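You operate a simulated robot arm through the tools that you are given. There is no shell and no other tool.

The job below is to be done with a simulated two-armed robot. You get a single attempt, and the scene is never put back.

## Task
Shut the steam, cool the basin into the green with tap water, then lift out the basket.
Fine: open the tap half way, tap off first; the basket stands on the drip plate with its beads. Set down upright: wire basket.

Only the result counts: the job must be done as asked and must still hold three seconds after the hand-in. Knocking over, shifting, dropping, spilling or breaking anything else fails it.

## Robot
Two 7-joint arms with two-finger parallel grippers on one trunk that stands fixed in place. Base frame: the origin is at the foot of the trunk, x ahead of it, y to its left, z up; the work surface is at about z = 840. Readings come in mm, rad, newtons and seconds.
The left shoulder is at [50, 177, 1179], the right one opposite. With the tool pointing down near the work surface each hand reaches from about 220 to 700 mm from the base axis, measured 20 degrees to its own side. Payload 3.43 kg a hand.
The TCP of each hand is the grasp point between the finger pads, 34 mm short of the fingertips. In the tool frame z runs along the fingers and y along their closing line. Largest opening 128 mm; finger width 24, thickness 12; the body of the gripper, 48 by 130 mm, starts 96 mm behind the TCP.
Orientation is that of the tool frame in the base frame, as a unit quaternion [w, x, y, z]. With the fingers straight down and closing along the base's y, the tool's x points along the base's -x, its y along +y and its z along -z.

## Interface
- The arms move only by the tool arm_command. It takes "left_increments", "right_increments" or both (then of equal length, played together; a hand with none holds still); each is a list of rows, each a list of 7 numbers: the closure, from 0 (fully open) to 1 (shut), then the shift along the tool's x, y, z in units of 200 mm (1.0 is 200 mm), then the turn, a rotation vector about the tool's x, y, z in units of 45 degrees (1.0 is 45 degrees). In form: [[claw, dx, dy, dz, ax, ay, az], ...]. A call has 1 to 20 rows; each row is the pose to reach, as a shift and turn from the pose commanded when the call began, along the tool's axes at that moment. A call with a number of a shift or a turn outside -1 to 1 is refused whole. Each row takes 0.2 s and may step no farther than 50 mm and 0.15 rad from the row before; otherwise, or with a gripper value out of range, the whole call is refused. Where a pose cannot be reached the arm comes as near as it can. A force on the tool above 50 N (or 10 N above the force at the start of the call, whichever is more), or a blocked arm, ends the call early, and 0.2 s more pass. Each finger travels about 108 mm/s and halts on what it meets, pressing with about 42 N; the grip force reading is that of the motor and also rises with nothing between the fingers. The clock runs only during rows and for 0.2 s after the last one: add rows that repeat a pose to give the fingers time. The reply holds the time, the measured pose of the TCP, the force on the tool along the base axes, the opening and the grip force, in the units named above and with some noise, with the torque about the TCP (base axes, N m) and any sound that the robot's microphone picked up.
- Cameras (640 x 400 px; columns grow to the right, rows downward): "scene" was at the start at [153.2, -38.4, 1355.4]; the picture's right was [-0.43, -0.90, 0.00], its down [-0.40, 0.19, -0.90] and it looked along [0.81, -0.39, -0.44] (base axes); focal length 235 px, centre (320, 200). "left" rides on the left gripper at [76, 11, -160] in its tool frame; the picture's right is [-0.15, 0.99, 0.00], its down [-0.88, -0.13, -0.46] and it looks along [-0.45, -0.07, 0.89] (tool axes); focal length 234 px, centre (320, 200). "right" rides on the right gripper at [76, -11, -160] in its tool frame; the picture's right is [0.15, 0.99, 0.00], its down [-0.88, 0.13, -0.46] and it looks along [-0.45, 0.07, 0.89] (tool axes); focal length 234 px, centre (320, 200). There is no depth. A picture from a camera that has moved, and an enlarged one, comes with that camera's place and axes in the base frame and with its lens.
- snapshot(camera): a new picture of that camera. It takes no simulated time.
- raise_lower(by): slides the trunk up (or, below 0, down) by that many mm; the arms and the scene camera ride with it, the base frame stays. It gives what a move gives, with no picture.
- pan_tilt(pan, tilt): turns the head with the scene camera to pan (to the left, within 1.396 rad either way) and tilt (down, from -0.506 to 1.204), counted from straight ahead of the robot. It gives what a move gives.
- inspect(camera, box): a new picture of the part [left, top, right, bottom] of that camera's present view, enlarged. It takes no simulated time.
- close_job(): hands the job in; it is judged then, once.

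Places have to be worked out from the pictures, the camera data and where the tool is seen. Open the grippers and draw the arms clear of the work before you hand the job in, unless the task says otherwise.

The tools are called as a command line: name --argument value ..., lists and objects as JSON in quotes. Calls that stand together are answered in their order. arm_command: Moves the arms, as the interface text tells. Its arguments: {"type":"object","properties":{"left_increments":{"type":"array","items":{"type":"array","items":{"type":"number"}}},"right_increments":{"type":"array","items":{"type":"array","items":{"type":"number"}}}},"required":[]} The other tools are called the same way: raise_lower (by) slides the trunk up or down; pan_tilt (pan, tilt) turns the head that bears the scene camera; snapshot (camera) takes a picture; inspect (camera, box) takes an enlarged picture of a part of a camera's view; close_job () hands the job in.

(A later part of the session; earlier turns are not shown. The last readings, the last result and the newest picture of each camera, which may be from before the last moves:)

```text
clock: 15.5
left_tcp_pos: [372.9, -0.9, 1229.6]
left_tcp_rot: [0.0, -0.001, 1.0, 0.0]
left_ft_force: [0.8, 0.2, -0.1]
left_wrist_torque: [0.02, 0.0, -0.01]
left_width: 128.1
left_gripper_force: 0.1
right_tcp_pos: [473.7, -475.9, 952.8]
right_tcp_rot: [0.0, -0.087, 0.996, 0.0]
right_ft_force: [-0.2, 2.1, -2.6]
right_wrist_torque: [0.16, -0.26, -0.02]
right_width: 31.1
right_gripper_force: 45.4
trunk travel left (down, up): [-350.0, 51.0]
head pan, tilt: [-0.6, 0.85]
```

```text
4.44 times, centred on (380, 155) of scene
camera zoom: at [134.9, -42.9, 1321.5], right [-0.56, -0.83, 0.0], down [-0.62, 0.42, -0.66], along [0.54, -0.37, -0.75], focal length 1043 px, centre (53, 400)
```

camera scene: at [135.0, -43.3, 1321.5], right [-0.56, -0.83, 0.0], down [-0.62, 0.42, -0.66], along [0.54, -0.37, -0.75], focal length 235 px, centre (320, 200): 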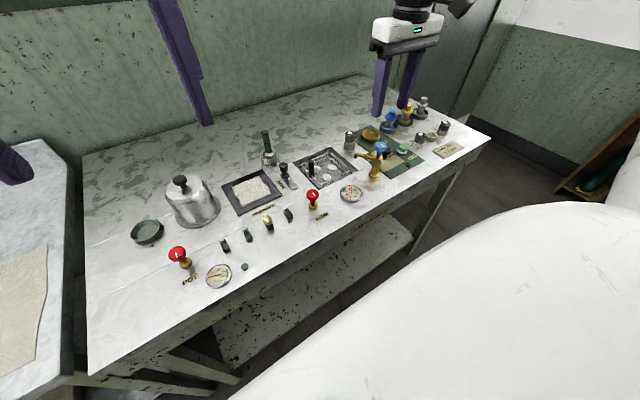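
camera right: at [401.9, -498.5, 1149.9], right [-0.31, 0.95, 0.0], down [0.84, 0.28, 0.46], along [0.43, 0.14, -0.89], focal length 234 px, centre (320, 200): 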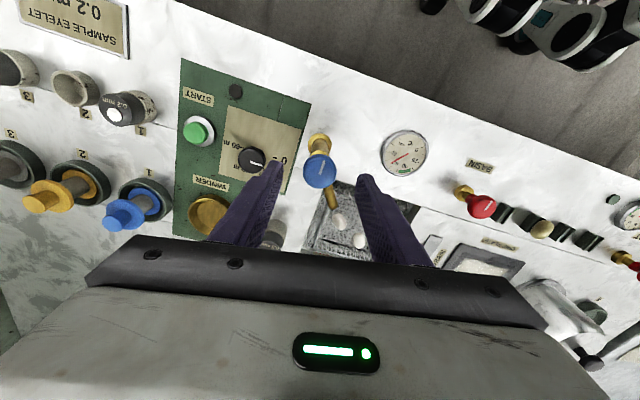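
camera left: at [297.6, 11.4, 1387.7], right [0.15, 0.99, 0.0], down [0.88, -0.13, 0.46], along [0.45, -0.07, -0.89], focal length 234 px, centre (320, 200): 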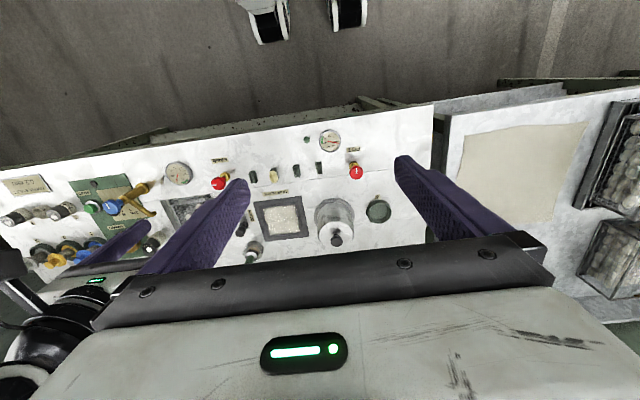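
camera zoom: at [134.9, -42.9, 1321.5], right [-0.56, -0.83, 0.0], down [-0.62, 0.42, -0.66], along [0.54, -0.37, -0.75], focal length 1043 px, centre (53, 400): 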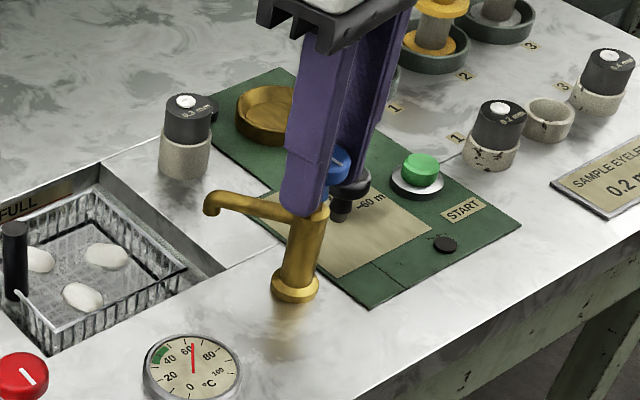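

Tap cap gripped. I turn it counter-clockwise 45° (half of the 90° travel) while holding on so that I can shut it quickly.

arm_command --right_increments '[[1, 0, 0, 0, 0, 0, -0.17], [1, 0, 0, 0, 0, 0, -0.34], [1, 0, 0, 0, 0, 0, -0.51], [1, 0, 0, 0, 0, 0, -0.68], [1, 0, 0, 0, 0, 0, -0.85], [1, 0, 0, 0, 0, 0, -1.0]]'

inspect --camera "scene" --box '[275, 120, 405, 210]'

inspect --camera "right" --box '[240, 80, 480, 240]'

```text
clock: 16.9
left_tcp_pos: [373.4, -2.9, 1231.2]
left_tcp_rot: [0.0, 0.0, 1.0, 0.0]
left_ft_force: [-0.3, -0.6, -0.2]
left_wrist_torque: [0.0, 0.0, 0.0]
left_width: 128.0
left_gripper_force: 0.0
right_tcp_pos: [473.9, -476.6, 951.8]
right_tcp_rot: [0.0, -0.462, 0.887, 0.0]
right_ft_force: [2.9, -12.1, 1.6]
right_wrist_torque: [0.17, -0.23, -0.01]
right_width: 31.3
right_gripper_force: 44.9
trunk travel left (down, up): [-350.0, 51.0]
head pan, tilt: [-0.6, 0.85]
```

```text
4.44 times, centred on (340, 165) of scene
camera zoom: at [135.1, -44.4, 1321.5], right [-0.56, -0.83, 0.0], down [-0.62, 0.43, -0.66], along [0.54, -0.37, -0.75], focal length 1043 px, centre (231, 356)
```

zoom: 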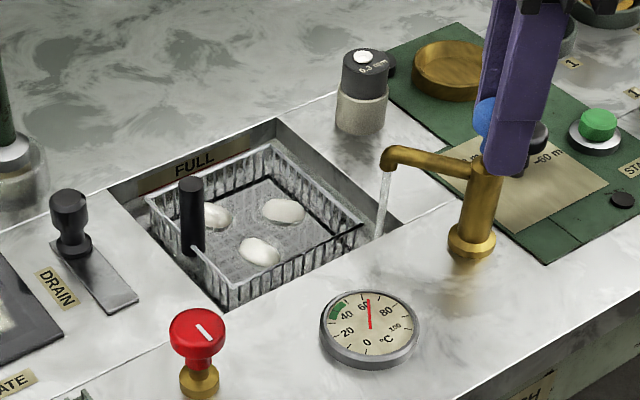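

```text
2.50 times, centred on (360, 160) of right
camera zoom: at [439.4, -544.4, 1112.3], right [-0.89, 0.45, 0.0], down [0.4, 0.8, 0.46], along [0.21, 0.41, -0.89], focal length 585 px, centre (220, 300)
```

zoom: 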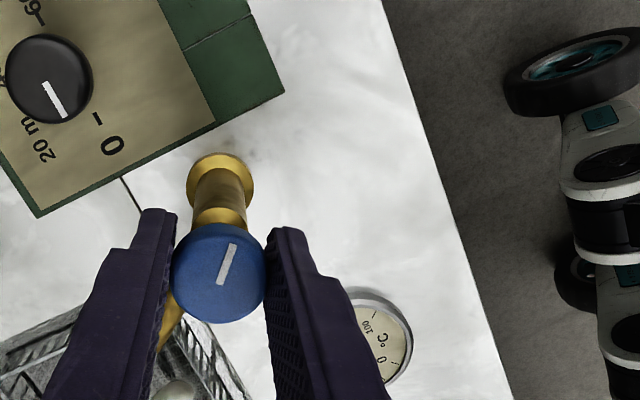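

Water is running into the basin and the needle is just above 60. I wait one second and re-read the gauge and water level.

arm_command --right_increments '[[1, 0, 0, 0, 0, 0, 0], [1, 0, 0, 0, 0, 0, 0], [1, 0, 0, 0, 0, 0, 0], [1, 0, 0, 0, 0, 0, 0], [1, 0, 0, 0, 0, 0, 0]]'

inspect --camera "scene" --box '[325, 170, 385, 210]'

inspect --camera "scene" --box '[285, 135, 375, 195]'

```text
clock: 18.1
left_tcp_pos: [374.1, -1.7, 1229.9]
left_tcp_rot: [0.0, 0.0, 1.0, -0.001]
left_ft_force: [0.5, -0.2, -0.1]
left_wrist_torque: [0.01, -0.01, 0.03]
left_width: 127.9
left_gripper_force: 0.1
right_tcp_pos: [474.5, -476.2, 952.6]
right_tcp_rot: [0.001, -0.461, 0.887, -0.002]
right_ft_force: [4.5, -18.1, 5.7]
right_wrist_torque: [0.06, -0.15, -0.01]
right_width: 31.3
right_gripper_force: 44.8
trunk travel left (down, up): [-350.0, 51.0]
head pan, tilt: [-0.6, 0.85]
```

```text
10.00 times, centred on (355, 190) of scene
camera zoom: at [134.9, -44.4, 1321.5], right [-0.56, -0.83, 0.0], down [-0.62, 0.43, -0.66], along [0.54, -0.37, -0.75], focal length 2347 px, centre (-30, 300)
```

zoom: 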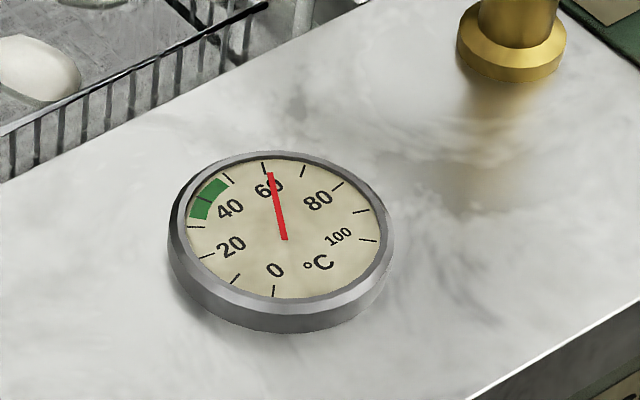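

```text
6.67 times, centred on (330, 165) of scene
camera zoom: at [134.9, -44.4, 1321.5], right [-0.56, -0.83, 0.0], down [-0.62, 0.43, -0.66], along [0.54, -0.37, -0.75], focal length 1565 px, centre (253, 433)
```

zoom: 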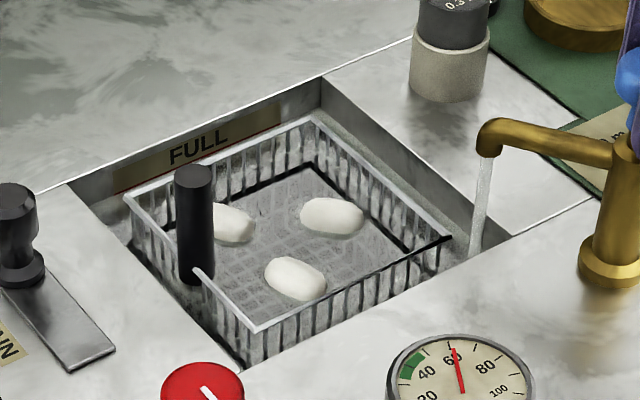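

Needle is at about 62; green spans roughly 33–48. The basin water level is well below the FULL line, so I wait two more seconds.

arm_command --right_increments '[[1, 0, 0, 0, 0, 0, 0], [1, 0, 0, 0, 0, 0, 0], [1, 0, 0, 0, 0, 0, 0], [1, 0, 0, 0, 0, 0, 0], [1, 0, 0, 0, 0, 0, 0], [1, 0, 0, 0, 0, 0, 0], [1, 0, 0, 0, 0, 0, 0], [1, 0, 0, 0, 0, 0, 0], [1, 0, 0, 0, 0, 0, 0], [1, 0, 0, 0, 0, 0, 0]]'

inspect --camera "scene" --box '[325, 170, 385, 210]'

inspect --camera "scene" --box '[285, 135, 375, 195]'

```text
clock: 20.3
left_tcp_pos: [373.5, -2.2, 1229.6]
left_tcp_rot: [0.0, 0.0, 1.0, 0.0]
left_ft_force: [-0.9, 0.5, 0.8]
left_wrist_torque: [-0.01, -0.02, 0.0]
left_width: 128.0
left_gripper_force: 0.0
right_tcp_pos: [474.6, -476.5, 953.1]
right_tcp_rot: [0.001, -0.461, 0.887, -0.001]
right_ft_force: [6.1, -16.6, 7.0]
right_wrist_torque: [-0.19, -0.16, -0.05]
right_width: 31.2
right_gripper_force: 45.1
trunk travel left (down, up): [-350.0, 51.0]
head pan, tilt: [-0.6, 0.85]
```

```text
10.00 times, centred on (355, 190) of scene
camera zoom: at [134.9, -44.3, 1321.5], right [-0.56, -0.83, 0.0], down [-0.62, 0.43, -0.66], along [0.54, -0.37, -0.75], focal length 2347 px, centre (-30, 300)
```

zoom: 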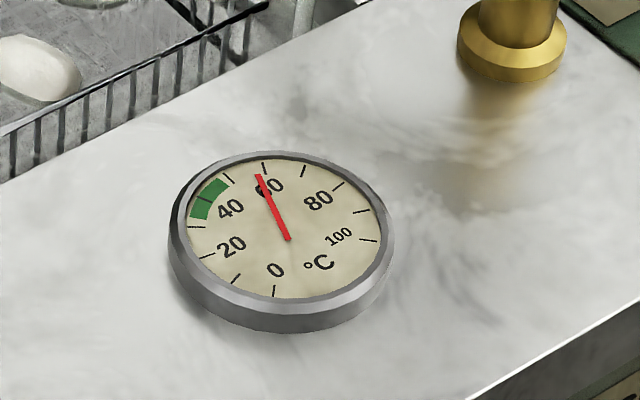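

```text
6.67 times, centred on (330, 165) of scene
camera zoom: at [134.9, -44.3, 1321.5], right [-0.56, -0.83, 0.0], down [-0.62, 0.43, -0.66], along [0.54, -0.37, -0.75], focal length 1565 px, centre (253, 433)
```

zoom: 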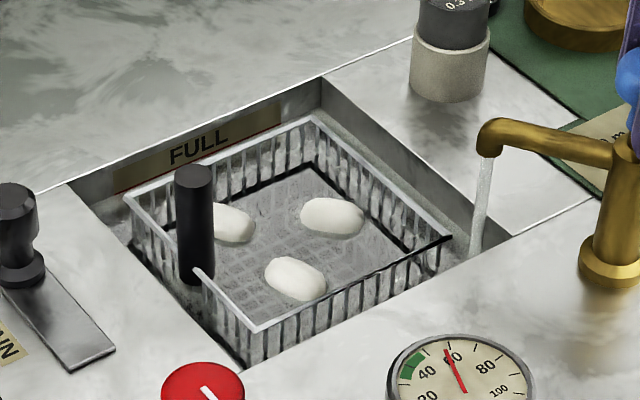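

Needle dropped to about 57, roughly 2 °C per second. Waiting 3 s more, then checking gauge and level again.

arm_command --right_increments '[[1, 0, 0, 0, 0, 0, 0], [1, 0, 0, 0, 0, 0, 0], [1, 0, 0, 0, 0, 0, 0], [1, 0, 0, 0, 0, 0, 0], [1, 0, 0, 0, 0, 0, 0], [1, 0, 0, 0, 0, 0, 0], [1, 0, 0, 0, 0, 0, 0], [1, 0, 0, 0, 0, 0, 0], [1, 0, 0, 0, 0, 0, 0], [1, 0, 0, 0, 0, 0, 0], [1, 0, 0, 0, 0, 0, 0], [1, 0, 0, 0, 0, 0, 0], [1, 0, 0, 0, 0, 0, 0], [1, 0, 0, 0, 0, 0, 0]]'

inspect --camera "scene" --box '[325, 170, 385, 210]'

inspect --camera "scene" --box '[285, 135, 375, 195]'

```text
clock: 23.3
left_tcp_pos: [373.4, -1.8, 1228.1]
left_tcp_rot: [0.0, 0.001, 1.0, 0.001]
left_ft_force: [-0.2, 0.3, -0.3]
left_wrist_torque: [0.01, -0.01, -0.04]
left_width: 127.8
left_gripper_force: 0.0
right_tcp_pos: [474.6, -476.3, 953.1]
right_tcp_rot: [0.0, -0.46, 0.888, -0.001]
right_ft_force: [5.7, -16.2, 7.4]
right_wrist_torque: [-0.19, -0.1, -0.03]
right_width: 31.0
right_gripper_force: 45.1
trunk travel left (down, up): [-350.0, 51.0]
head pan, tilt: [-0.6, 0.85]
```

```text
10.00 times, centred on (355, 190) of scene
camera zoom: at [135.0, -44.2, 1321.5], right [-0.56, -0.83, 0.0], down [-0.62, 0.43, -0.66], along [0.54, -0.37, -0.75], focal length 2347 px, centre (-30, 300)
```

zoom: 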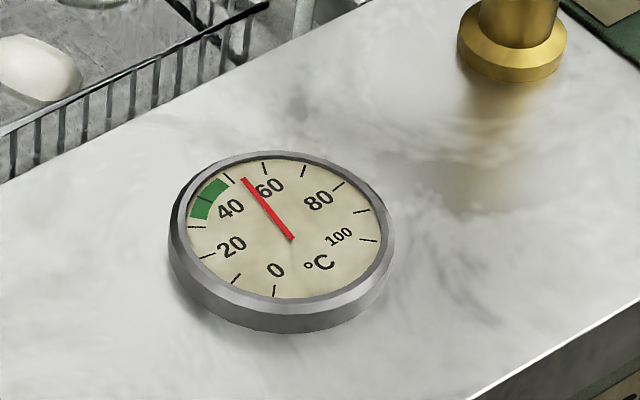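

```text
6.67 times, centred on (330, 165) of scene
camera zoom: at [135.0, -44.2, 1321.5], right [-0.56, -0.83, 0.0], down [-0.62, 0.43, -0.66], along [0.54, -0.37, -0.75], focal length 1565 px, centre (253, 433)
```

zoom: 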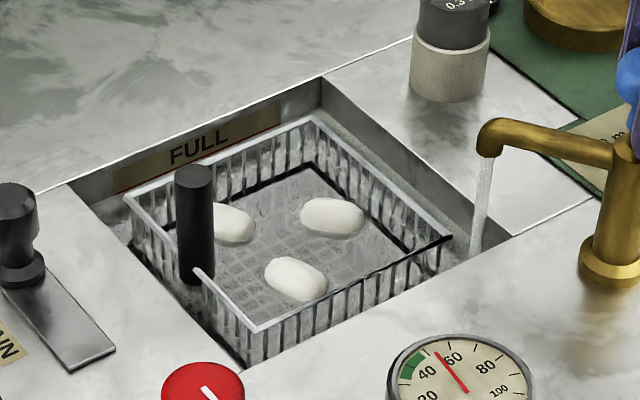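

Needle about 53, falling more slowly (~1.4 °C/s). No sign of nearing the FULL line; waiting another 4 s.

arm_command --right_increments '[[1, 0, 0, 0, 0, 0, 0], [1, 0, 0, 0, 0, 0, 0], [1, 0, 0, 0, 0, 0, 0], [1, 0, 0, 0, 0, 0, 0], [1, 0, 0, 0, 0, 0, 0], [1, 0, 0, 0, 0, 0, 0], [1, 0, 0, 0, 0, 0, 0], [1, 0, 0, 0, 0, 0, 0], [1, 0, 0, 0, 0, 0, 0], [1, 0, 0, 0, 0, 0, 0], [1, 0, 0, 0, 0, 0, 0], [1, 0, 0, 0, 0, 0, 0], [1, 0, 0, 0, 0, 0, 0], [1, 0, 0, 0, 0, 0, 0], [1, 0, 0, 0, 0, 0, 0], [1, 0, 0, 0, 0, 0, 0], [1, 0, 0, 0, 0, 0, 0], [1, 0, 0, 0, 0, 0, 0], [1, 0, 0, 0, 0, 0, 0]]'

inspect --camera "scene" --box '[325, 170, 385, 210]'

inspect --camera "scene" --box '[285, 135, 375, 195]'

```text
clock: 27.3
left_tcp_pos: [372.3, -1.5, 1229.2]
left_tcp_rot: [0.0, 0.001, 1.0, -0.001]
left_ft_force: [0.5, 0.5, 0.7]
left_wrist_torque: [0.0, -0.01, 0.03]
left_width: 128.0
left_gripper_force: 0.1
right_tcp_pos: [474.2, -476.4, 953.7]
right_tcp_rot: [0.002, -0.461, 0.888, -0.001]
right_ft_force: [7.3, -16.5, 7.1]
right_wrist_torque: [-0.25, -0.09, 0.0]
right_width: 31.1
right_gripper_force: 44.9
trunk travel left (down, up): [-350.0, 51.0]
head pan, tilt: [-0.6, 0.85]
```

```text
10.00 times, centred on (355, 190) of scene
camera zoom: at [135.1, -44.2, 1321.5], right [-0.56, -0.83, 0.0], down [-0.62, 0.43, -0.66], along [0.54, -0.37, -0.75], focal length 2347 px, centre (-30, 300)
```

zoom: 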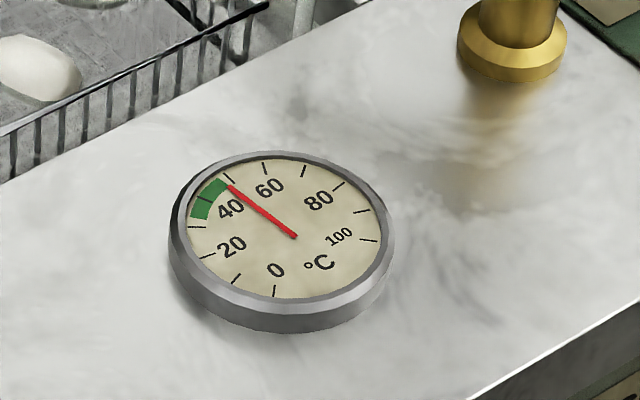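

```text
6.67 times, centred on (330, 165) of scene
camera zoom: at [135.1, -44.2, 1321.5], right [-0.56, -0.83, 0.0], down [-0.62, 0.43, -0.66], along [0.54, -0.37, -0.75], focal length 1565 px, centre (253, 433)
```

zoom: 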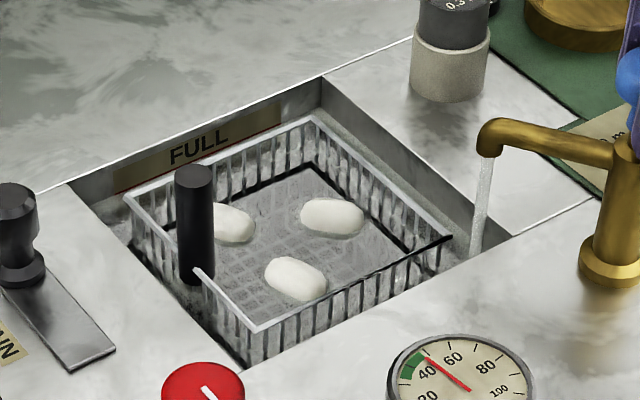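

Needle is at about 48, the edge of green. I wait 2 s more and take closer looks at the water line against FULL.

arm_command --right_increments '[[1, 0, 0, 0, 0, 0, 0], [1, 0, 0, 0, 0, 0, 0], [1, 0, 0, 0, 0, 0, 0], [1, 0, 0, 0, 0, 0, 0], [1, 0, 0, 0, 0, 0, 0], [1, 0, 0, 0, 0, 0, 0], [1, 0, 0, 0, 0, 0, 0], [1, 0, 0, 0, 0, 0, 0], [1, 0, 0, 0, 0, 0, 0], [1, 0, 0, 0, 0, 0, 0]]'

inspect --camera "scene" --box '[325, 170, 385, 210]'

inspect --camera "scene" --box '[290, 140, 340, 175]'

inspect --camera "scene" --box '[325, 140, 375, 175]'

```text
clock: 29.5
left_tcp_pos: [371.5, -0.2, 1229.6]
left_tcp_rot: [0.0, -0.001, 1.0, -0.001]
left_ft_force: [0.3, 1.1, 0.6]
left_wrist_torque: [0.01, 0.0, 0.05]
left_width: 127.7
left_gripper_force: 0.0
right_tcp_pos: [474.4, -477.7, 953.6]
right_tcp_rot: [0.001, -0.461, 0.887, -0.001]
right_ft_force: [6.2, -15.1, 7.4]
right_wrist_torque: [-0.25, -0.11, -0.07]
right_width: 31.2
right_gripper_force: 45.2
trunk travel left (down, up): [-350.0, 51.0]
head pan, tilt: [-0.6, 0.85]
```

```text
10.00 times, centred on (355, 190) of scene
camera zoom: at [135.1, -44.2, 1321.5], right [-0.56, -0.83, 0.0], down [-0.62, 0.43, -0.66], along [0.54, -0.37, -0.75], focal length 2347 px, centre (-30, 300)
```

zoom: 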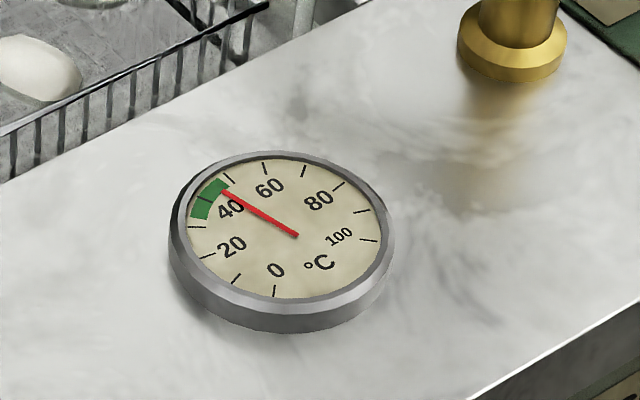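

```text
11.43 times, centred on (315, 158) of scene
camera zoom: at [135.1, -44.2, 1321.5], right [-0.56, -0.83, 0.0], down [-0.62, 0.43, -0.66], along [0.54, -0.37, -0.75], focal length 2683 px, centre (377, 686)
```

zoom: 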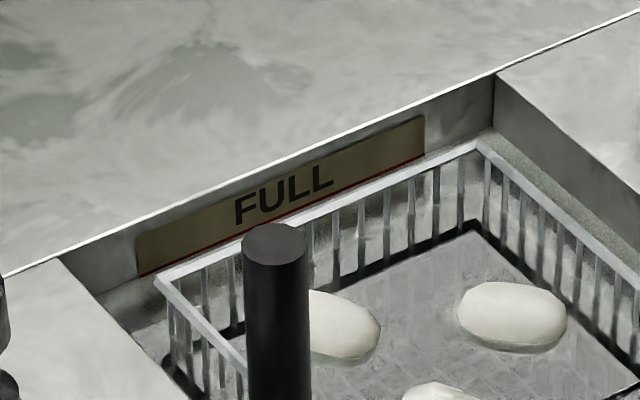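

```text
11.43 times, centred on (350, 158) of scene
camera zoom: at [135.1, -44.2, 1321.5], right [-0.56, -0.83, 0.0], down [-0.62, 0.43, -0.66], along [0.54, -0.37, -0.75], focal length 2683 px, centre (-23, 686)
```

zoom: 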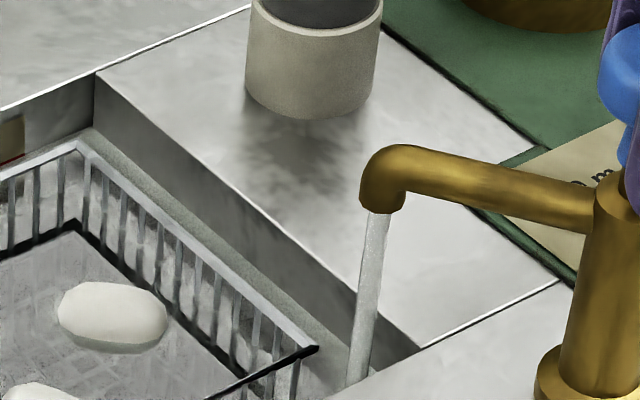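

Needle about 46 and inside green; the bead bottoms are only just wetted so level is fine. I'll let it run 3 s more for margin, then shut the tap.

arm_command --right_increments '[[1, 0, 0, 0, 0, 0, 0], [1, 0, 0, 0, 0, 0, 0], [1, 0, 0, 0, 0, 0, 0], [1, 0, 0, 0, 0, 0, 0], [1, 0, 0, 0, 0, 0, 0], [1, 0, 0, 0, 0, 0, 0], [1, 0, 0, 0, 0, 0, 0], [1, 0, 0, 0, 0, 0, 0], [1, 0, 0, 0, 0, 0, 0], [1, 0, 0, 0, 0, 0, 0], [1, 0, 0, 0, 0, 0, 0], [1, 0, 0, 0, 0, 0, 0], [1, 0, 0, 0, 0, 0, 0], [1, 0, 0, 0, 0, 0, 0]]'

inspect --camera "scene" --box '[325, 170, 385, 210]'

inspect --camera "scene" --box '[290, 140, 340, 175]'

inspect --camera "scene" --box '[325, 140, 375, 175]'

```text
clock: 32.5
left_tcp_pos: [373.2, -1.5, 1229.8]
left_tcp_rot: [-0.001, 0.0, 1.0, 0.0]
left_ft_force: [0.5, 0.3, 0.4]
left_wrist_torque: [-0.01, 0.0, -0.02]
left_width: 128.2
left_gripper_force: 0.2
right_tcp_pos: [473.6, -475.9, 952.7]
right_tcp_rot: [0.0, -0.46, 0.888, -0.002]
right_ft_force: [7.3, -16.3, 6.5]
right_wrist_torque: [-0.25, -0.11, -0.02]
right_width: 31.3
right_gripper_force: 45.7
trunk travel left (down, up): [-350.0, 51.0]
head pan, tilt: [-0.6, 0.85]
```

```text
10.00 times, centred on (355, 190) of scene
camera zoom: at [135.1, -44.2, 1321.5], right [-0.56, -0.83, 0.0], down [-0.62, 0.43, -0.66], along [0.54, -0.37, -0.75], focal length 2347 px, centre (-30, 300)
```

zoom: 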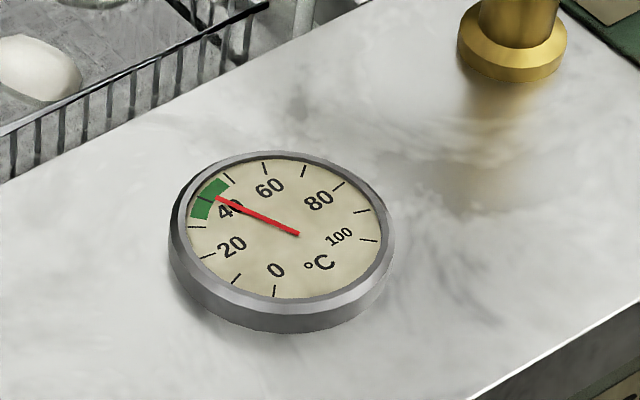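

```text
11.43 times, centred on (315, 158) of scene
camera zoom: at [135.1, -44.2, 1321.5], right [-0.56, -0.83, 0.0], down [-0.62, 0.43, -0.66], along [0.54, -0.37, -0.75], focal length 2683 px, centre (377, 686)
```

zoom: 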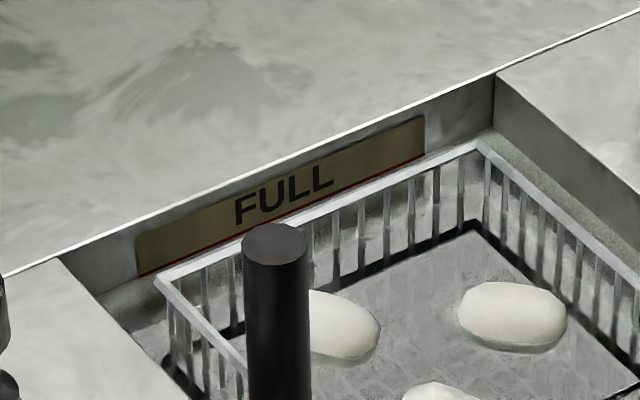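

```text
11.43 times, centred on (350, 158) of scene
camera zoom: at [135.1, -44.2, 1321.5], right [-0.56, -0.83, 0.0], down [-0.62, 0.43, -0.66], along [0.54, -0.37, -0.75], focal length 2683 px, centre (-23, 686)
```

zoom: 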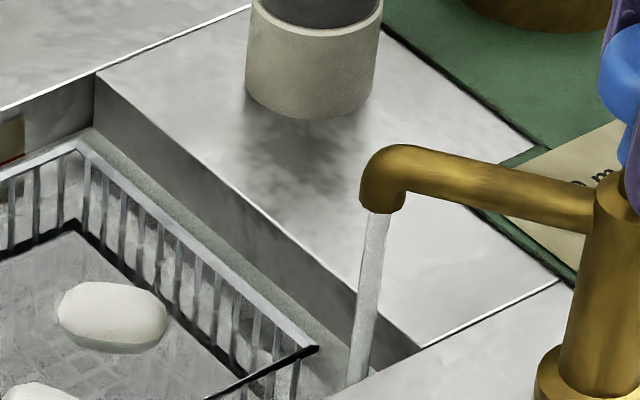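

Needle about 43, well into the green. Now turning the tap back clockwise to shut.

arm_command --right_increments '[[1, 0, 0, 0, 0, 0, 0.18], [1, 0, 0, 0, 0, 0, 0.36], [1, 0, 0, 0, 0, 0, 0.54], [1, 0, 0, 0, 0, 0, 0.72], [1, 0, 0, 0, 0, 0, 0.9], [1, 0, 0, 0, 0, 0, 1.0]]'

inspect --camera "scene" --box '[275, 120, 405, 210]'

inspect --camera "right" --box '[240, 120, 400, 240]'

```text
clock: 33.9
left_tcp_pos: [372.6, -1.0, 1229.4]
left_tcp_rot: [0.0, -0.001, 1.0, 0.0]
left_ft_force: [-0.5, 0.7, 0.1]
left_wrist_torque: [0.02, -0.01, 0.02]
left_width: 127.8
left_gripper_force: 0.1
right_tcp_pos: [473.3, -474.8, 952.6]
right_tcp_rot: [0.0, -0.085, 0.996, -0.001]
right_ft_force: [6.0, -12.1, 5.3]
right_wrist_torque: [-0.6, 0.51, -0.03]
right_width: 31.3
right_gripper_force: 45.3
trunk travel left (down, up): [-350.0, 51.0]
head pan, tilt: [-0.6, 0.85]
```

```text
4.44 times, centred on (340, 165) of scene
camera zoom: at [135.2, -43.6, 1321.4], right [-0.56, -0.83, 0.0], down [-0.62, 0.42, -0.66], along [0.54, -0.37, -0.75], focal length 1043 px, centre (231, 356)
```

zoom: 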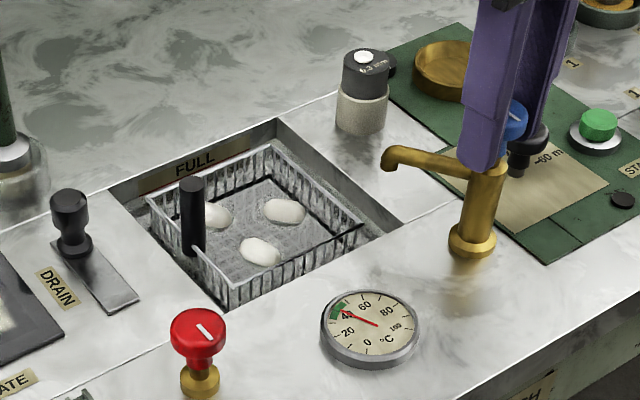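

```text
3.33 times, centred on (320, 180) of right
camera zoom: at [400.6, -498.6, 1112.2], right [-0.31, 0.95, 0.0], down [0.85, 0.28, 0.46], along [0.43, 0.14, -0.89], focal length 781 px, centre (320, 267)
```

zoom: 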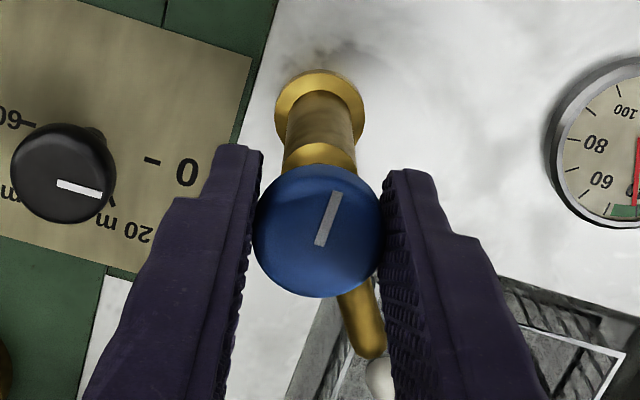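

Flow has stopped and the needle is about 43. A few degrees more clockwise makes sure the tap is against its stop.

arm_command --right_increments '[[1, 0, 0, 0, 0, 0, 0.05], [1, 0, 0, 0, 0, 0, 0.1], [1, 0, 0, 0, 0, 0, 0.1]]'

inspect --camera "right" --box '[240, 120, 400, 240]'

```text
clock: 34.7
left_tcp_pos: [373.0, -2.1, 1229.7]
left_tcp_rot: [0.0, 0.0, 1.0, 0.0]
left_ft_force: [0.9, 0.0, 0.6]
left_wrist_torque: [0.0, 0.02, -0.02]
left_width: 128.0
left_gripper_force: 0.1
right_tcp_pos: [473.0, -474.1, 952.5]
right_tcp_rot: [0.001, -0.046, 0.999, 0.0]
right_ft_force: [4.9, -9.0, -1.5]
right_wrist_torque: [-0.23, -0.55, 0.65]
right_width: 31.3
right_gripper_force: 44.9
trunk travel left (down, up): [-350.0, 51.0]
head pan, tilt: [-0.6, 0.85]
```

```text
3.33 times, centred on (320, 180) of right
camera zoom: at [399.2, -493.1, 1112.1], right [-0.24, 0.97, 0.0], down [0.86, 0.21, 0.46], along [0.44, 0.11, -0.89], focal length 781 px, centre (320, 267)
```

zoom: 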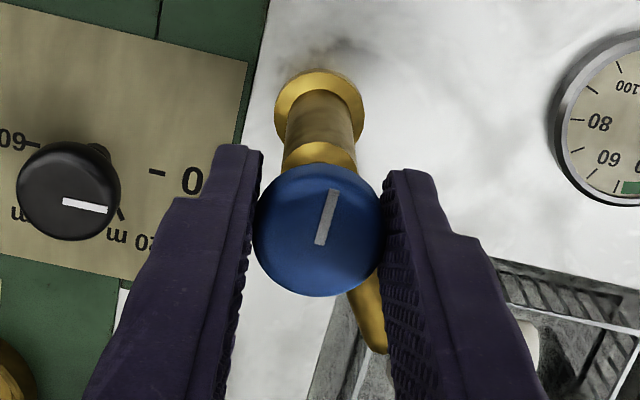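

Tap torque peaked at 0.65 N·m against the stop: shut. Release and lift clear.

arm_command --right_increments '[[0.8, 0, 0, 0, 0, 0, 0], [0.5, 0, 0, 0, 0, 0, 0], [0.5, 0, 0, 0, 0, 0, 0], [0.5, 0, 0, -0.2, 0, 0, 0], [0.5, 0, 0, -0.4, 0, 0, 0], [0.5, 0, 0, -0.6, 0, 0, 0], [0.5, 0, 0, -0.7, 0, 0, 0]]'

inspect --camera "scene" --box '[275, 120, 405, 210]'

snapshot --camera "right"

```text
clock: 36.3
left_tcp_pos: [372.2, -0.8, 1229.5]
left_tcp_rot: [0.001, 0.0, 1.0, 0.0]
left_ft_force: [-0.4, 0.3, -0.1]
left_wrist_torque: [0.0, 0.01, -0.01]
left_width: 128.2
left_gripper_force: 0.0
right_tcp_pos: [472.2, -476.1, 1093.3]
right_tcp_rot: [0.0, -0.047, 0.999, 0.0]
right_ft_force: [-0.5, -0.2, 0.3]
right_wrist_torque: [0.01, -0.02, 0.01]
right_width: 63.9
right_gripper_force: 0.1
trunk travel left (down, up): [-350.0, 51.0]
head pan, tilt: [-0.6, 0.85]
```

```text
4.44 times, centred on (340, 165) of scene
camera zoom: at [134.9, -42.9, 1321.5], right [-0.56, -0.83, 0.0], down [-0.62, 0.42, -0.66], along [0.54, -0.37, -0.75], focal length 1043 px, centre (231, 356)
```

zoom: 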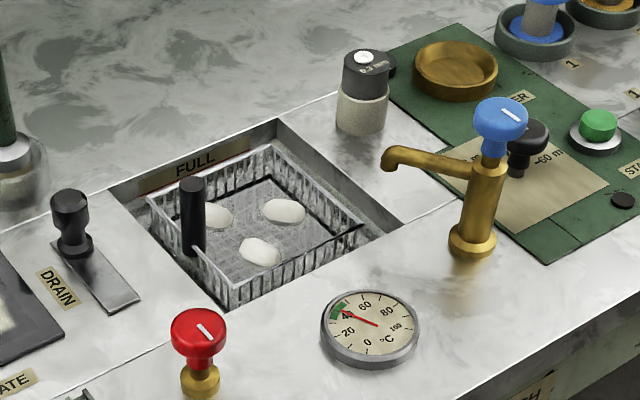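

```text
taken
camera right: at [399.0, -492.8, 1252.6], right [-0.24, 0.97, 0.0], down [0.86, 0.21, 0.46], along [0.44, 0.11, -0.89], focal length 234 px, centre (320, 200)
```

right: 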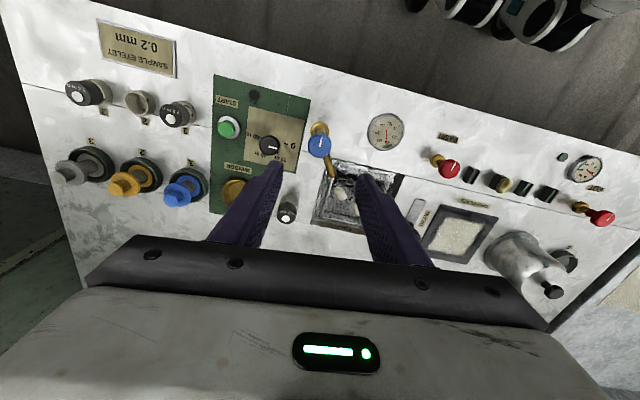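

Both valves are shut and the needle rests in the green at about 43. Now moving over the basket to look at its handle from above, fingers wide.

arm_command --right_increments '[[0.4, -0.082, 0.151, 0, 0, 0, 0.03], [0.3, -0.164, 0.302, 0, 0, 0, 0.06], [0.2, -0.247, 0.453, 0, 0, 0, 0.09], [0.1, -0.329, 0.604, 0, 0, 0, 0.118], [0, -0.411, 0.755, 0, 0, 0, 0.118]]'

snapshot --camera "right"

inspect --camera "right" --box '[240, 80, 400, 240]'

inspect --camera "scene" --box '[285, 135, 375, 195]'

snapshot --camera "left"

```text
clock: 37.5
left_tcp_pos: [372.8, -0.1, 1229.5]
left_tcp_rot: [0.0, 0.0, 1.0, 0.0]
left_ft_force: [-0.3, 0.1, 0.0]
left_wrist_torque: [-0.02, 0.03, 0.0]
left_width: 128.1
left_gripper_force: 0.0
right_tcp_pos: [540.9, -315.0, 1092.6]
right_tcp_rot: [0.0, 0.0, 1.0, 0.0]
right_ft_force: [-1.1, -0.1, 0.4]
right_wrist_torque: [-0.03, -0.01, -0.01]
right_width: 127.9
right_gripper_force: 0.1
trunk travel left (down, up): [-350.0, 51.0]
head pan, tilt: [-0.6, 0.85]
```

```text
taken
camera right: at [465.3, -325.7, 1253.4], right [-0.15, 0.99, 0.0], down [0.88, 0.13, 0.46], along [0.45, 0.07, -0.89], focal length 234 px, centre (320, 200)
```

right: 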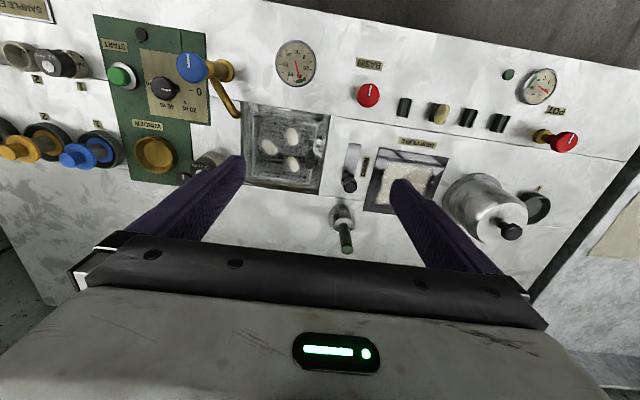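

```text
2.50 times, centred on (320, 160) of right
camera zoom: at [465.3, -325.7, 1253.4], right [-0.15, 0.99, 0.0], down [0.88, 0.13, 0.46], along [0.45, 0.07, -0.89], focal length 585 px, centre (320, 300)
```

zoom: 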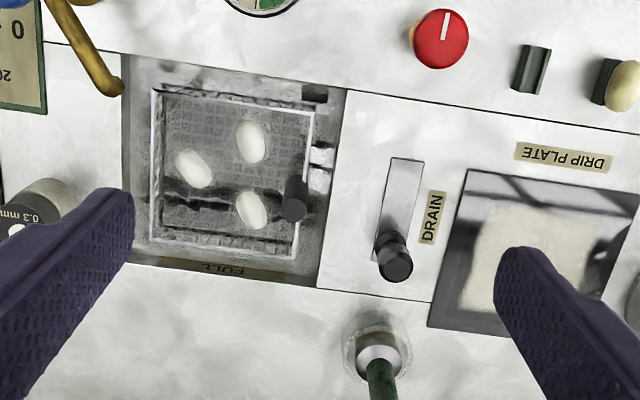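

```text
6.67 times, centred on (330, 165) of scene
camera zoom: at [135.2, -42.4, 1321.5], right [-0.56, -0.83, 0.0], down [-0.62, 0.42, -0.66], along [0.54, -0.37, -0.75], focal length 1565 px, centre (253, 433)
```

zoom: 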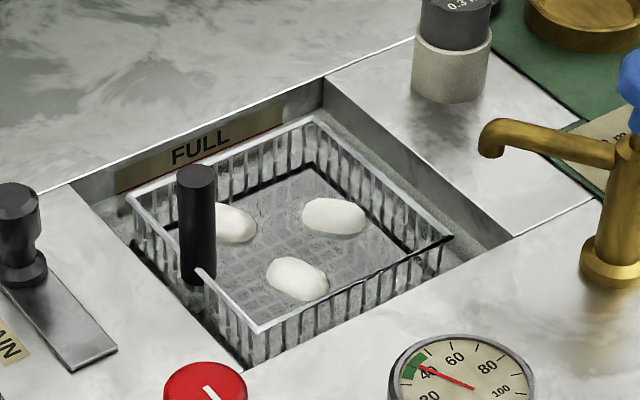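

```text
taken
camera left: at [297.4, 11.7, 1387.8], right [0.15, 0.99, 0.0], down [0.88, -0.13, 0.46], along [0.45, -0.07, -0.89], focal length 234 px, centre (320, 200)
```

left: 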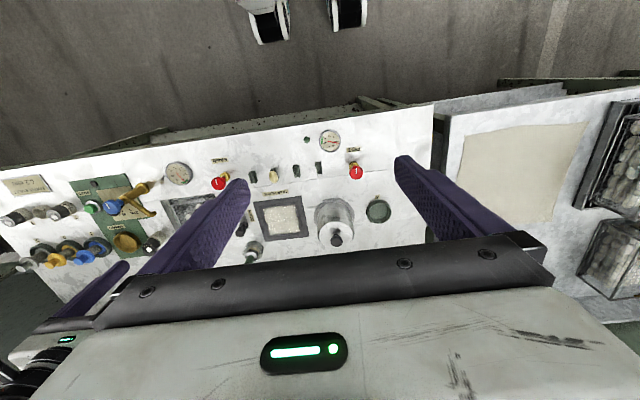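

The handle is a ~17 mm cylinder at the +y rim, top at about (591,−324,879); the basket is ~112 mm square centred at (591,−374), and the drip plate centre is about (618,−140). I move the left hand away to the left for clearance and bring the right hand above the handle, opening 64 mm.

arm_command --right_increments '[[0.2, -0.05, -0.01, 0.08, 0, 0, 0], [0.4, -0.1, -0.02, 0.16, 0, 0, 0], [0.5, -0.15, -0.03, 0.24, 0, 0, 0], [0.5, -0.2, -0.04, 0.34, 0, 0, 0], [0.5, -0.25, -0.045, 0.42, 0, 0, 0]]' --left_increments '[[0, 0.05, 0.2, 0, 0, 0, 0], [0, 0.1, 0.4, 0, 0, 0, 0], [0, 0.15, 0.6, 0, 0, 0, 0], [0, 0.2, 0.8, 0, 0, 0, 0], [0, 0.25, 1.0, 0, 0, 0, 0]]'

snapshot --camera "right"

inspect --camera "right" --box '[240, 100, 400, 220]'

inspect --camera "scene" --box '[255, 110, 375, 195]'

snapshot --camera "scene"

```text
clock: 38.7
left_tcp_pos: [323.6, 201.1, 1227.5]
left_tcp_rot: [-0.001, 0.0, 1.0, -0.002]
left_ft_force: [0.0, 0.1, -0.6]
left_wrist_torque: [0.01, -0.04, 0.02]
left_width: 127.5
left_gripper_force: 0.0
right_tcp_pos: [590.8, -325.7, 1009.6]
right_tcp_rot: [0.0, -0.001, 1.0, 0.001]
right_ft_force: [0.0, 0.4, -0.3]
right_wrist_torque: [-0.02, 0.0, 0.0]
right_width: 63.7
right_gripper_force: 0.0
trunk travel left (down, up): [-350.0, 51.0]
head pan, tilt: [-0.6, 0.85]
```

```text
taken
camera right: at [515.2, -337.0, 1169.0], right [-0.15, 0.99, 0.0], down [0.88, 0.13, 0.46], along [0.45, 0.07, -0.89], focal length 234 px, centre (320, 200)
```

right: 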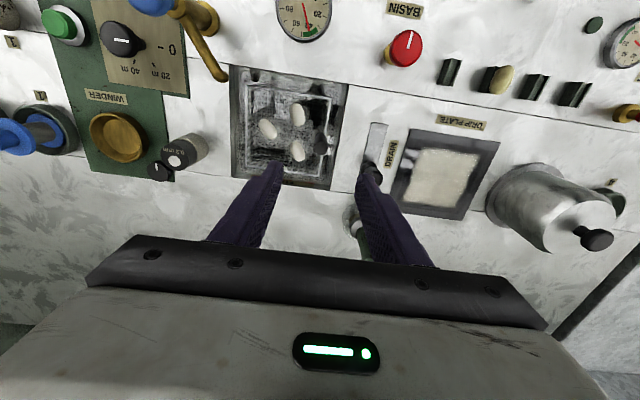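

```text
3.33 times, centred on (320, 160) of right
camera zoom: at [515.2, -337.0, 1169.0], right [-0.15, 0.99, 0.0], down [0.88, 0.13, 0.46], along [0.45, 0.07, -0.89], focal length 781 px, centre (320, 333)
```

zoom: 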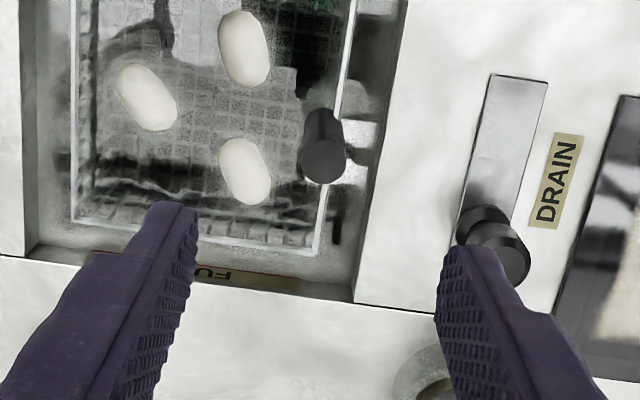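

```text
4.71 times, centred on (315, 152) of scene
camera zoom: at [134.8, -42.3, 1321.6], right [-0.56, -0.83, 0.0], down [-0.62, 0.42, -0.66], along [0.54, -0.37, -0.75], focal length 1105 px, centre (344, 424)
```

zoom: 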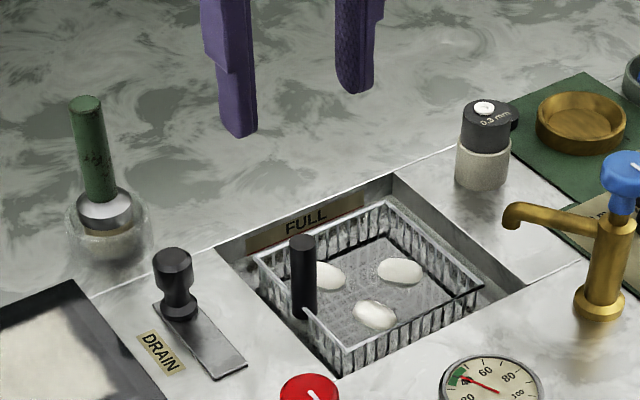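

```text
taken
camera scene: at [134.8, -42.3, 1321.6], right [-0.56, -0.83, 0.0], down [-0.62, 0.42, -0.66], along [0.54, -0.37, -0.75], focal length 235 px, centre (320, 200)
```

scene: 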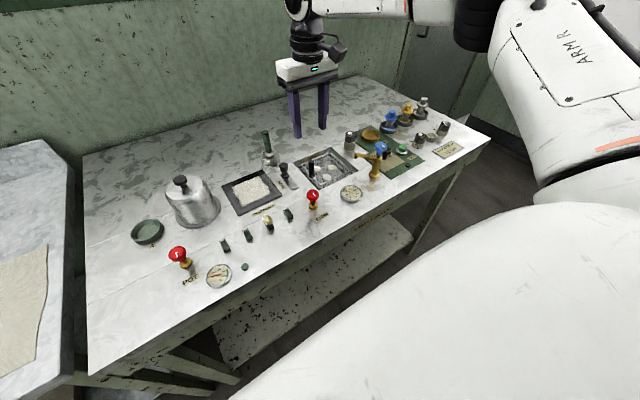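

The re-measured handle centre is (590,−324), right under the hand. I descend to TCP z≈882 so the tips stay just above the bench top, keeping the fingers open to ~50 mm.

arm_command --right_increments '[[0.6, 0.003, 0.008, 0.15, 0, 0, 0], [0.6, 0.003, 0.008, 0.3, 0, 0, 0], [0.6, 0.003, 0.008, 0.45, 0, 0, 0], [0.6, 0.003, 0.008, 0.57, 0, 0, 0], [0.6, 0.003, 0.008, 0.638, 0, 0, 0]]'

inspect --camera "right" --box '[240, 80, 400, 240]'

inspect --camera "scene" --box '[285, 135, 375, 195]'

```text
clock: 39.9
left_tcp_pos: [323.0, 200.0, 1229.5]
left_tcp_rot: [0.0, 0.0, 1.0, 0.001]
left_ft_force: [1.1, 0.1, -0.5]
left_wrist_torque: [0.01, -0.01, 0.03]
left_width: 128.2
left_gripper_force: 0.0
right_tcp_pos: [560.7, -330.4, 901.6]
right_tcp_rot: [0.0, -0.001, 1.0, 0.0]
right_ft_force: [0.6, -0.5, -0.2]
right_wrist_torque: [-0.01, 0.01, -0.01]
right_width: 51.4
right_gripper_force: 0.0
right hand out of reach, approached as far as the arm can: row 1, 2, 3, 4, 5
trunk travel left (down, up): [-350.0, 51.0]
head pan, tilt: [-0.6, 0.85]
```

```text
2.50 times, centred on (320, 160) of right
camera zoom: at [484.3, -341.3, 1060.3], right [-0.15, 0.99, 0.0], down [0.88, 0.13, 0.46], along [0.45, 0.07, -0.89], focal length 585 px, centre (320, 300)
```

zoom: 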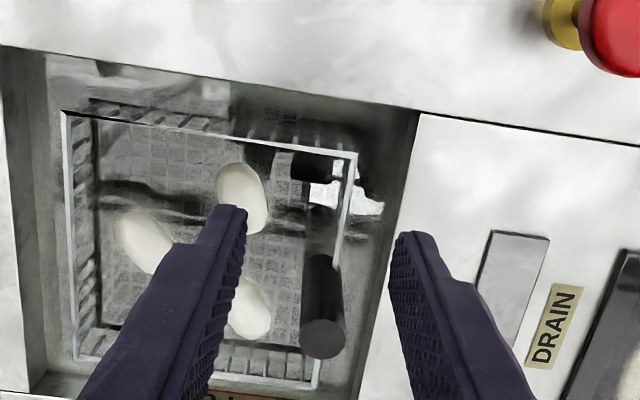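

```text
6.67 times, centred on (330, 165) of scene
camera zoom: at [134.9, -43.0, 1321.5], right [-0.56, -0.83, 0.0], down [-0.62, 0.42, -0.66], along [0.54, -0.37, -0.75], focal length 1565 px, centre (253, 433)
```

zoom: 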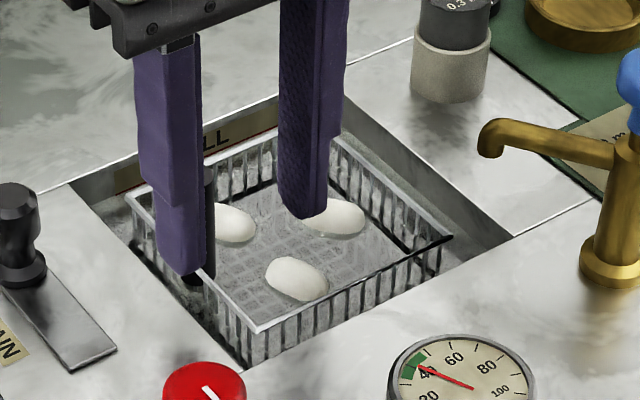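

The arm ran out of reach (stopped at x=561, z=902) without touching anything. I'll raise the hand first, then lower the trunk to gain reach.

arm_command --right_increments '[[0.5, 0.1, 0, -0.2, 0, 0, 0], [0.5, 0.2, 0, -0.4, 0, 0, 0], [0.5, 0.25, 0, -0.6, 0, 0, 0], [0.5, 0.25, 0, -0.8, 0, 0, 0], [0.5, 0.25, 0, -1.0, 0, 0, 0]]'

```text
clock: 41.1
left_tcp_pos: [321.4, 200.6, 1227.7]
left_tcp_rot: [0.0, 0.0, 1.0, -0.001]
left_ft_force: [-0.7, -0.3, -0.9]
left_wrist_torque: [0.0, 0.0, 0.01]
left_width: 127.9
left_gripper_force: 0.1
right_tcp_pos: [511.4, -331.6, 1101.4]
right_tcp_rot: [0.0, -0.001, 1.0, 0.0]
right_ft_force: [0.1, -0.2, 0.1]
right_wrist_torque: [-0.02, -0.02, 0.01]
right_width: 64.0
right_gripper_force: 0.1
trunk travel left (down, up): [-350.0, 51.0]
head pan, tilt: [-0.6, 0.85]
```

Hand is now at (511,−332,1101). Lowering the trunk by 150 mm brings it to about z=951, still clear of everything.

raise_lower --by -150

snapshot --camera "scene"

snapshot --camera "right"

```text
clock: 42.8
left_tcp_pos: [321.8, 200.3, 1078.8]
left_tcp_rot: [0.0, 0.0, 1.0, 0.0]
left_ft_force: [0.4, 0.1, 0.2]
left_wrist_torque: [-0.01, 0.01, 0.04]
left_width: 127.9
left_gripper_force: 0.0
right_tcp_pos: [511.9, -330.6, 950.6]
right_tcp_rot: [0.0, -0.001, 1.0, 0.0]
right_ft_force: [-0.9, 0.1, 0.5]
right_wrist_torque: [0.0, 0.03, -0.01]
right_width: 63.7
right_gripper_force: 0.0
trunk travel left (down, up): [-200.0, 201.0]
head pan, tilt: [-0.6, 0.85]
```

```text
taken
camera scene: at [134.8, -43.0, 1171.6], right [-0.56, -0.83, 0.0], down [-0.62, 0.42, -0.66], along [0.54, -0.37, -0.75], focal length 235 px, centre (320, 200)
```

scene: 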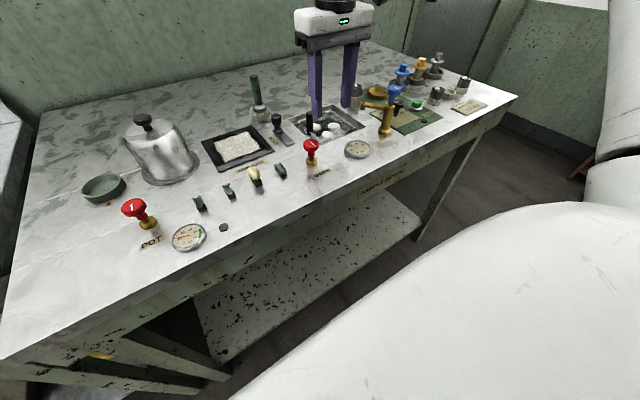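

```text
taken
camera right: at [435.9, -342.8, 1110.1], right [-0.15, 0.99, 0.0], down [0.88, 0.13, 0.46], along [0.45, 0.07, -0.89], focal length 234 px, centre (320, 200)
```

right: 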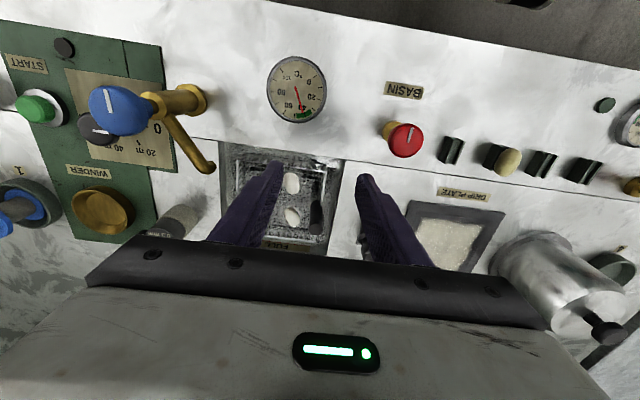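

Now a reach test: go to (590,−324) above the handle at z≈975.

arm_command --right_increments '[[0.5, -0.1, 0.01, -0.1, 0, 0, 0], [0.5, -0.2, 0.02, -0.12, 0, 0, 0], [0.5, -0.3, 0.03, -0.12, 0, 0, 0], [0.5, -0.39, 0.033, -0.12, 0, 0, 0]]'

inspect --camera "right" --box '[240, 80, 400, 240]'

inspect --camera "scene" --box '[275, 80, 375, 145]'

```text
clock: 43.8
left_tcp_pos: [321.5, 200.0, 1078.6]
left_tcp_rot: [0.0, 0.0, 1.0, -0.001]
left_ft_force: [-0.2, 0.2, -0.8]
left_wrist_torque: [0.01, 0.02, -0.01]
left_width: 127.9
left_gripper_force: 0.2
right_tcp_pos: [582.1, -326.3, 970.8]
right_tcp_rot: [0.0, 0.001, 1.0, -0.001]
right_ft_force: [-0.8, 0.6, 0.6]
right_wrist_torque: [0.0, -0.06, -0.03]
right_width: 64.0
right_gripper_force: 0.0
right hand out of reach, approached as far as the arm can: row 4
trunk travel left (down, up): [-200.0, 201.0]
head pan, tilt: [-0.6, 0.85]
```

```text
2.50 times, centred on (320, 160) of right
camera zoom: at [506.3, -337.9, 1130.8], right [-0.15, 0.99, 0.0], down [0.88, 0.13, 0.46], along [0.45, 0.07, -0.89], focal length 585 px, centre (320, 300)
```

zoom: 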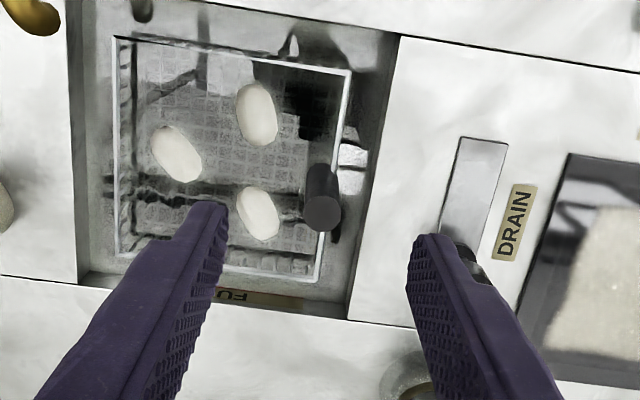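

```text
6.15 times, centred on (325, 112) of scene
camera zoom: at [134.4, -42.9, 1171.7], right [-0.56, -0.83, 0.0], down [-0.62, 0.42, -0.66], along [0.55, -0.37, -0.75], focal length 1445 px, centre (289, 738)
```

zoom: 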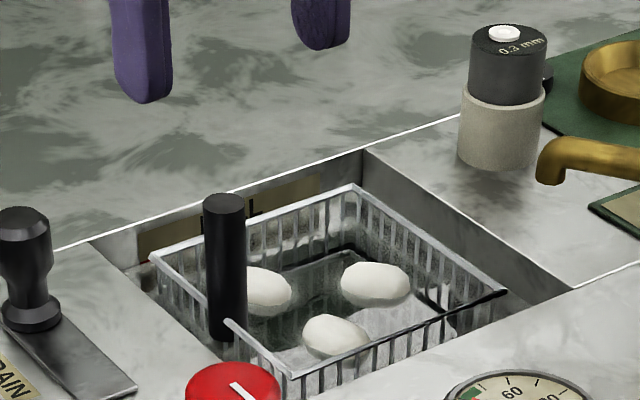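

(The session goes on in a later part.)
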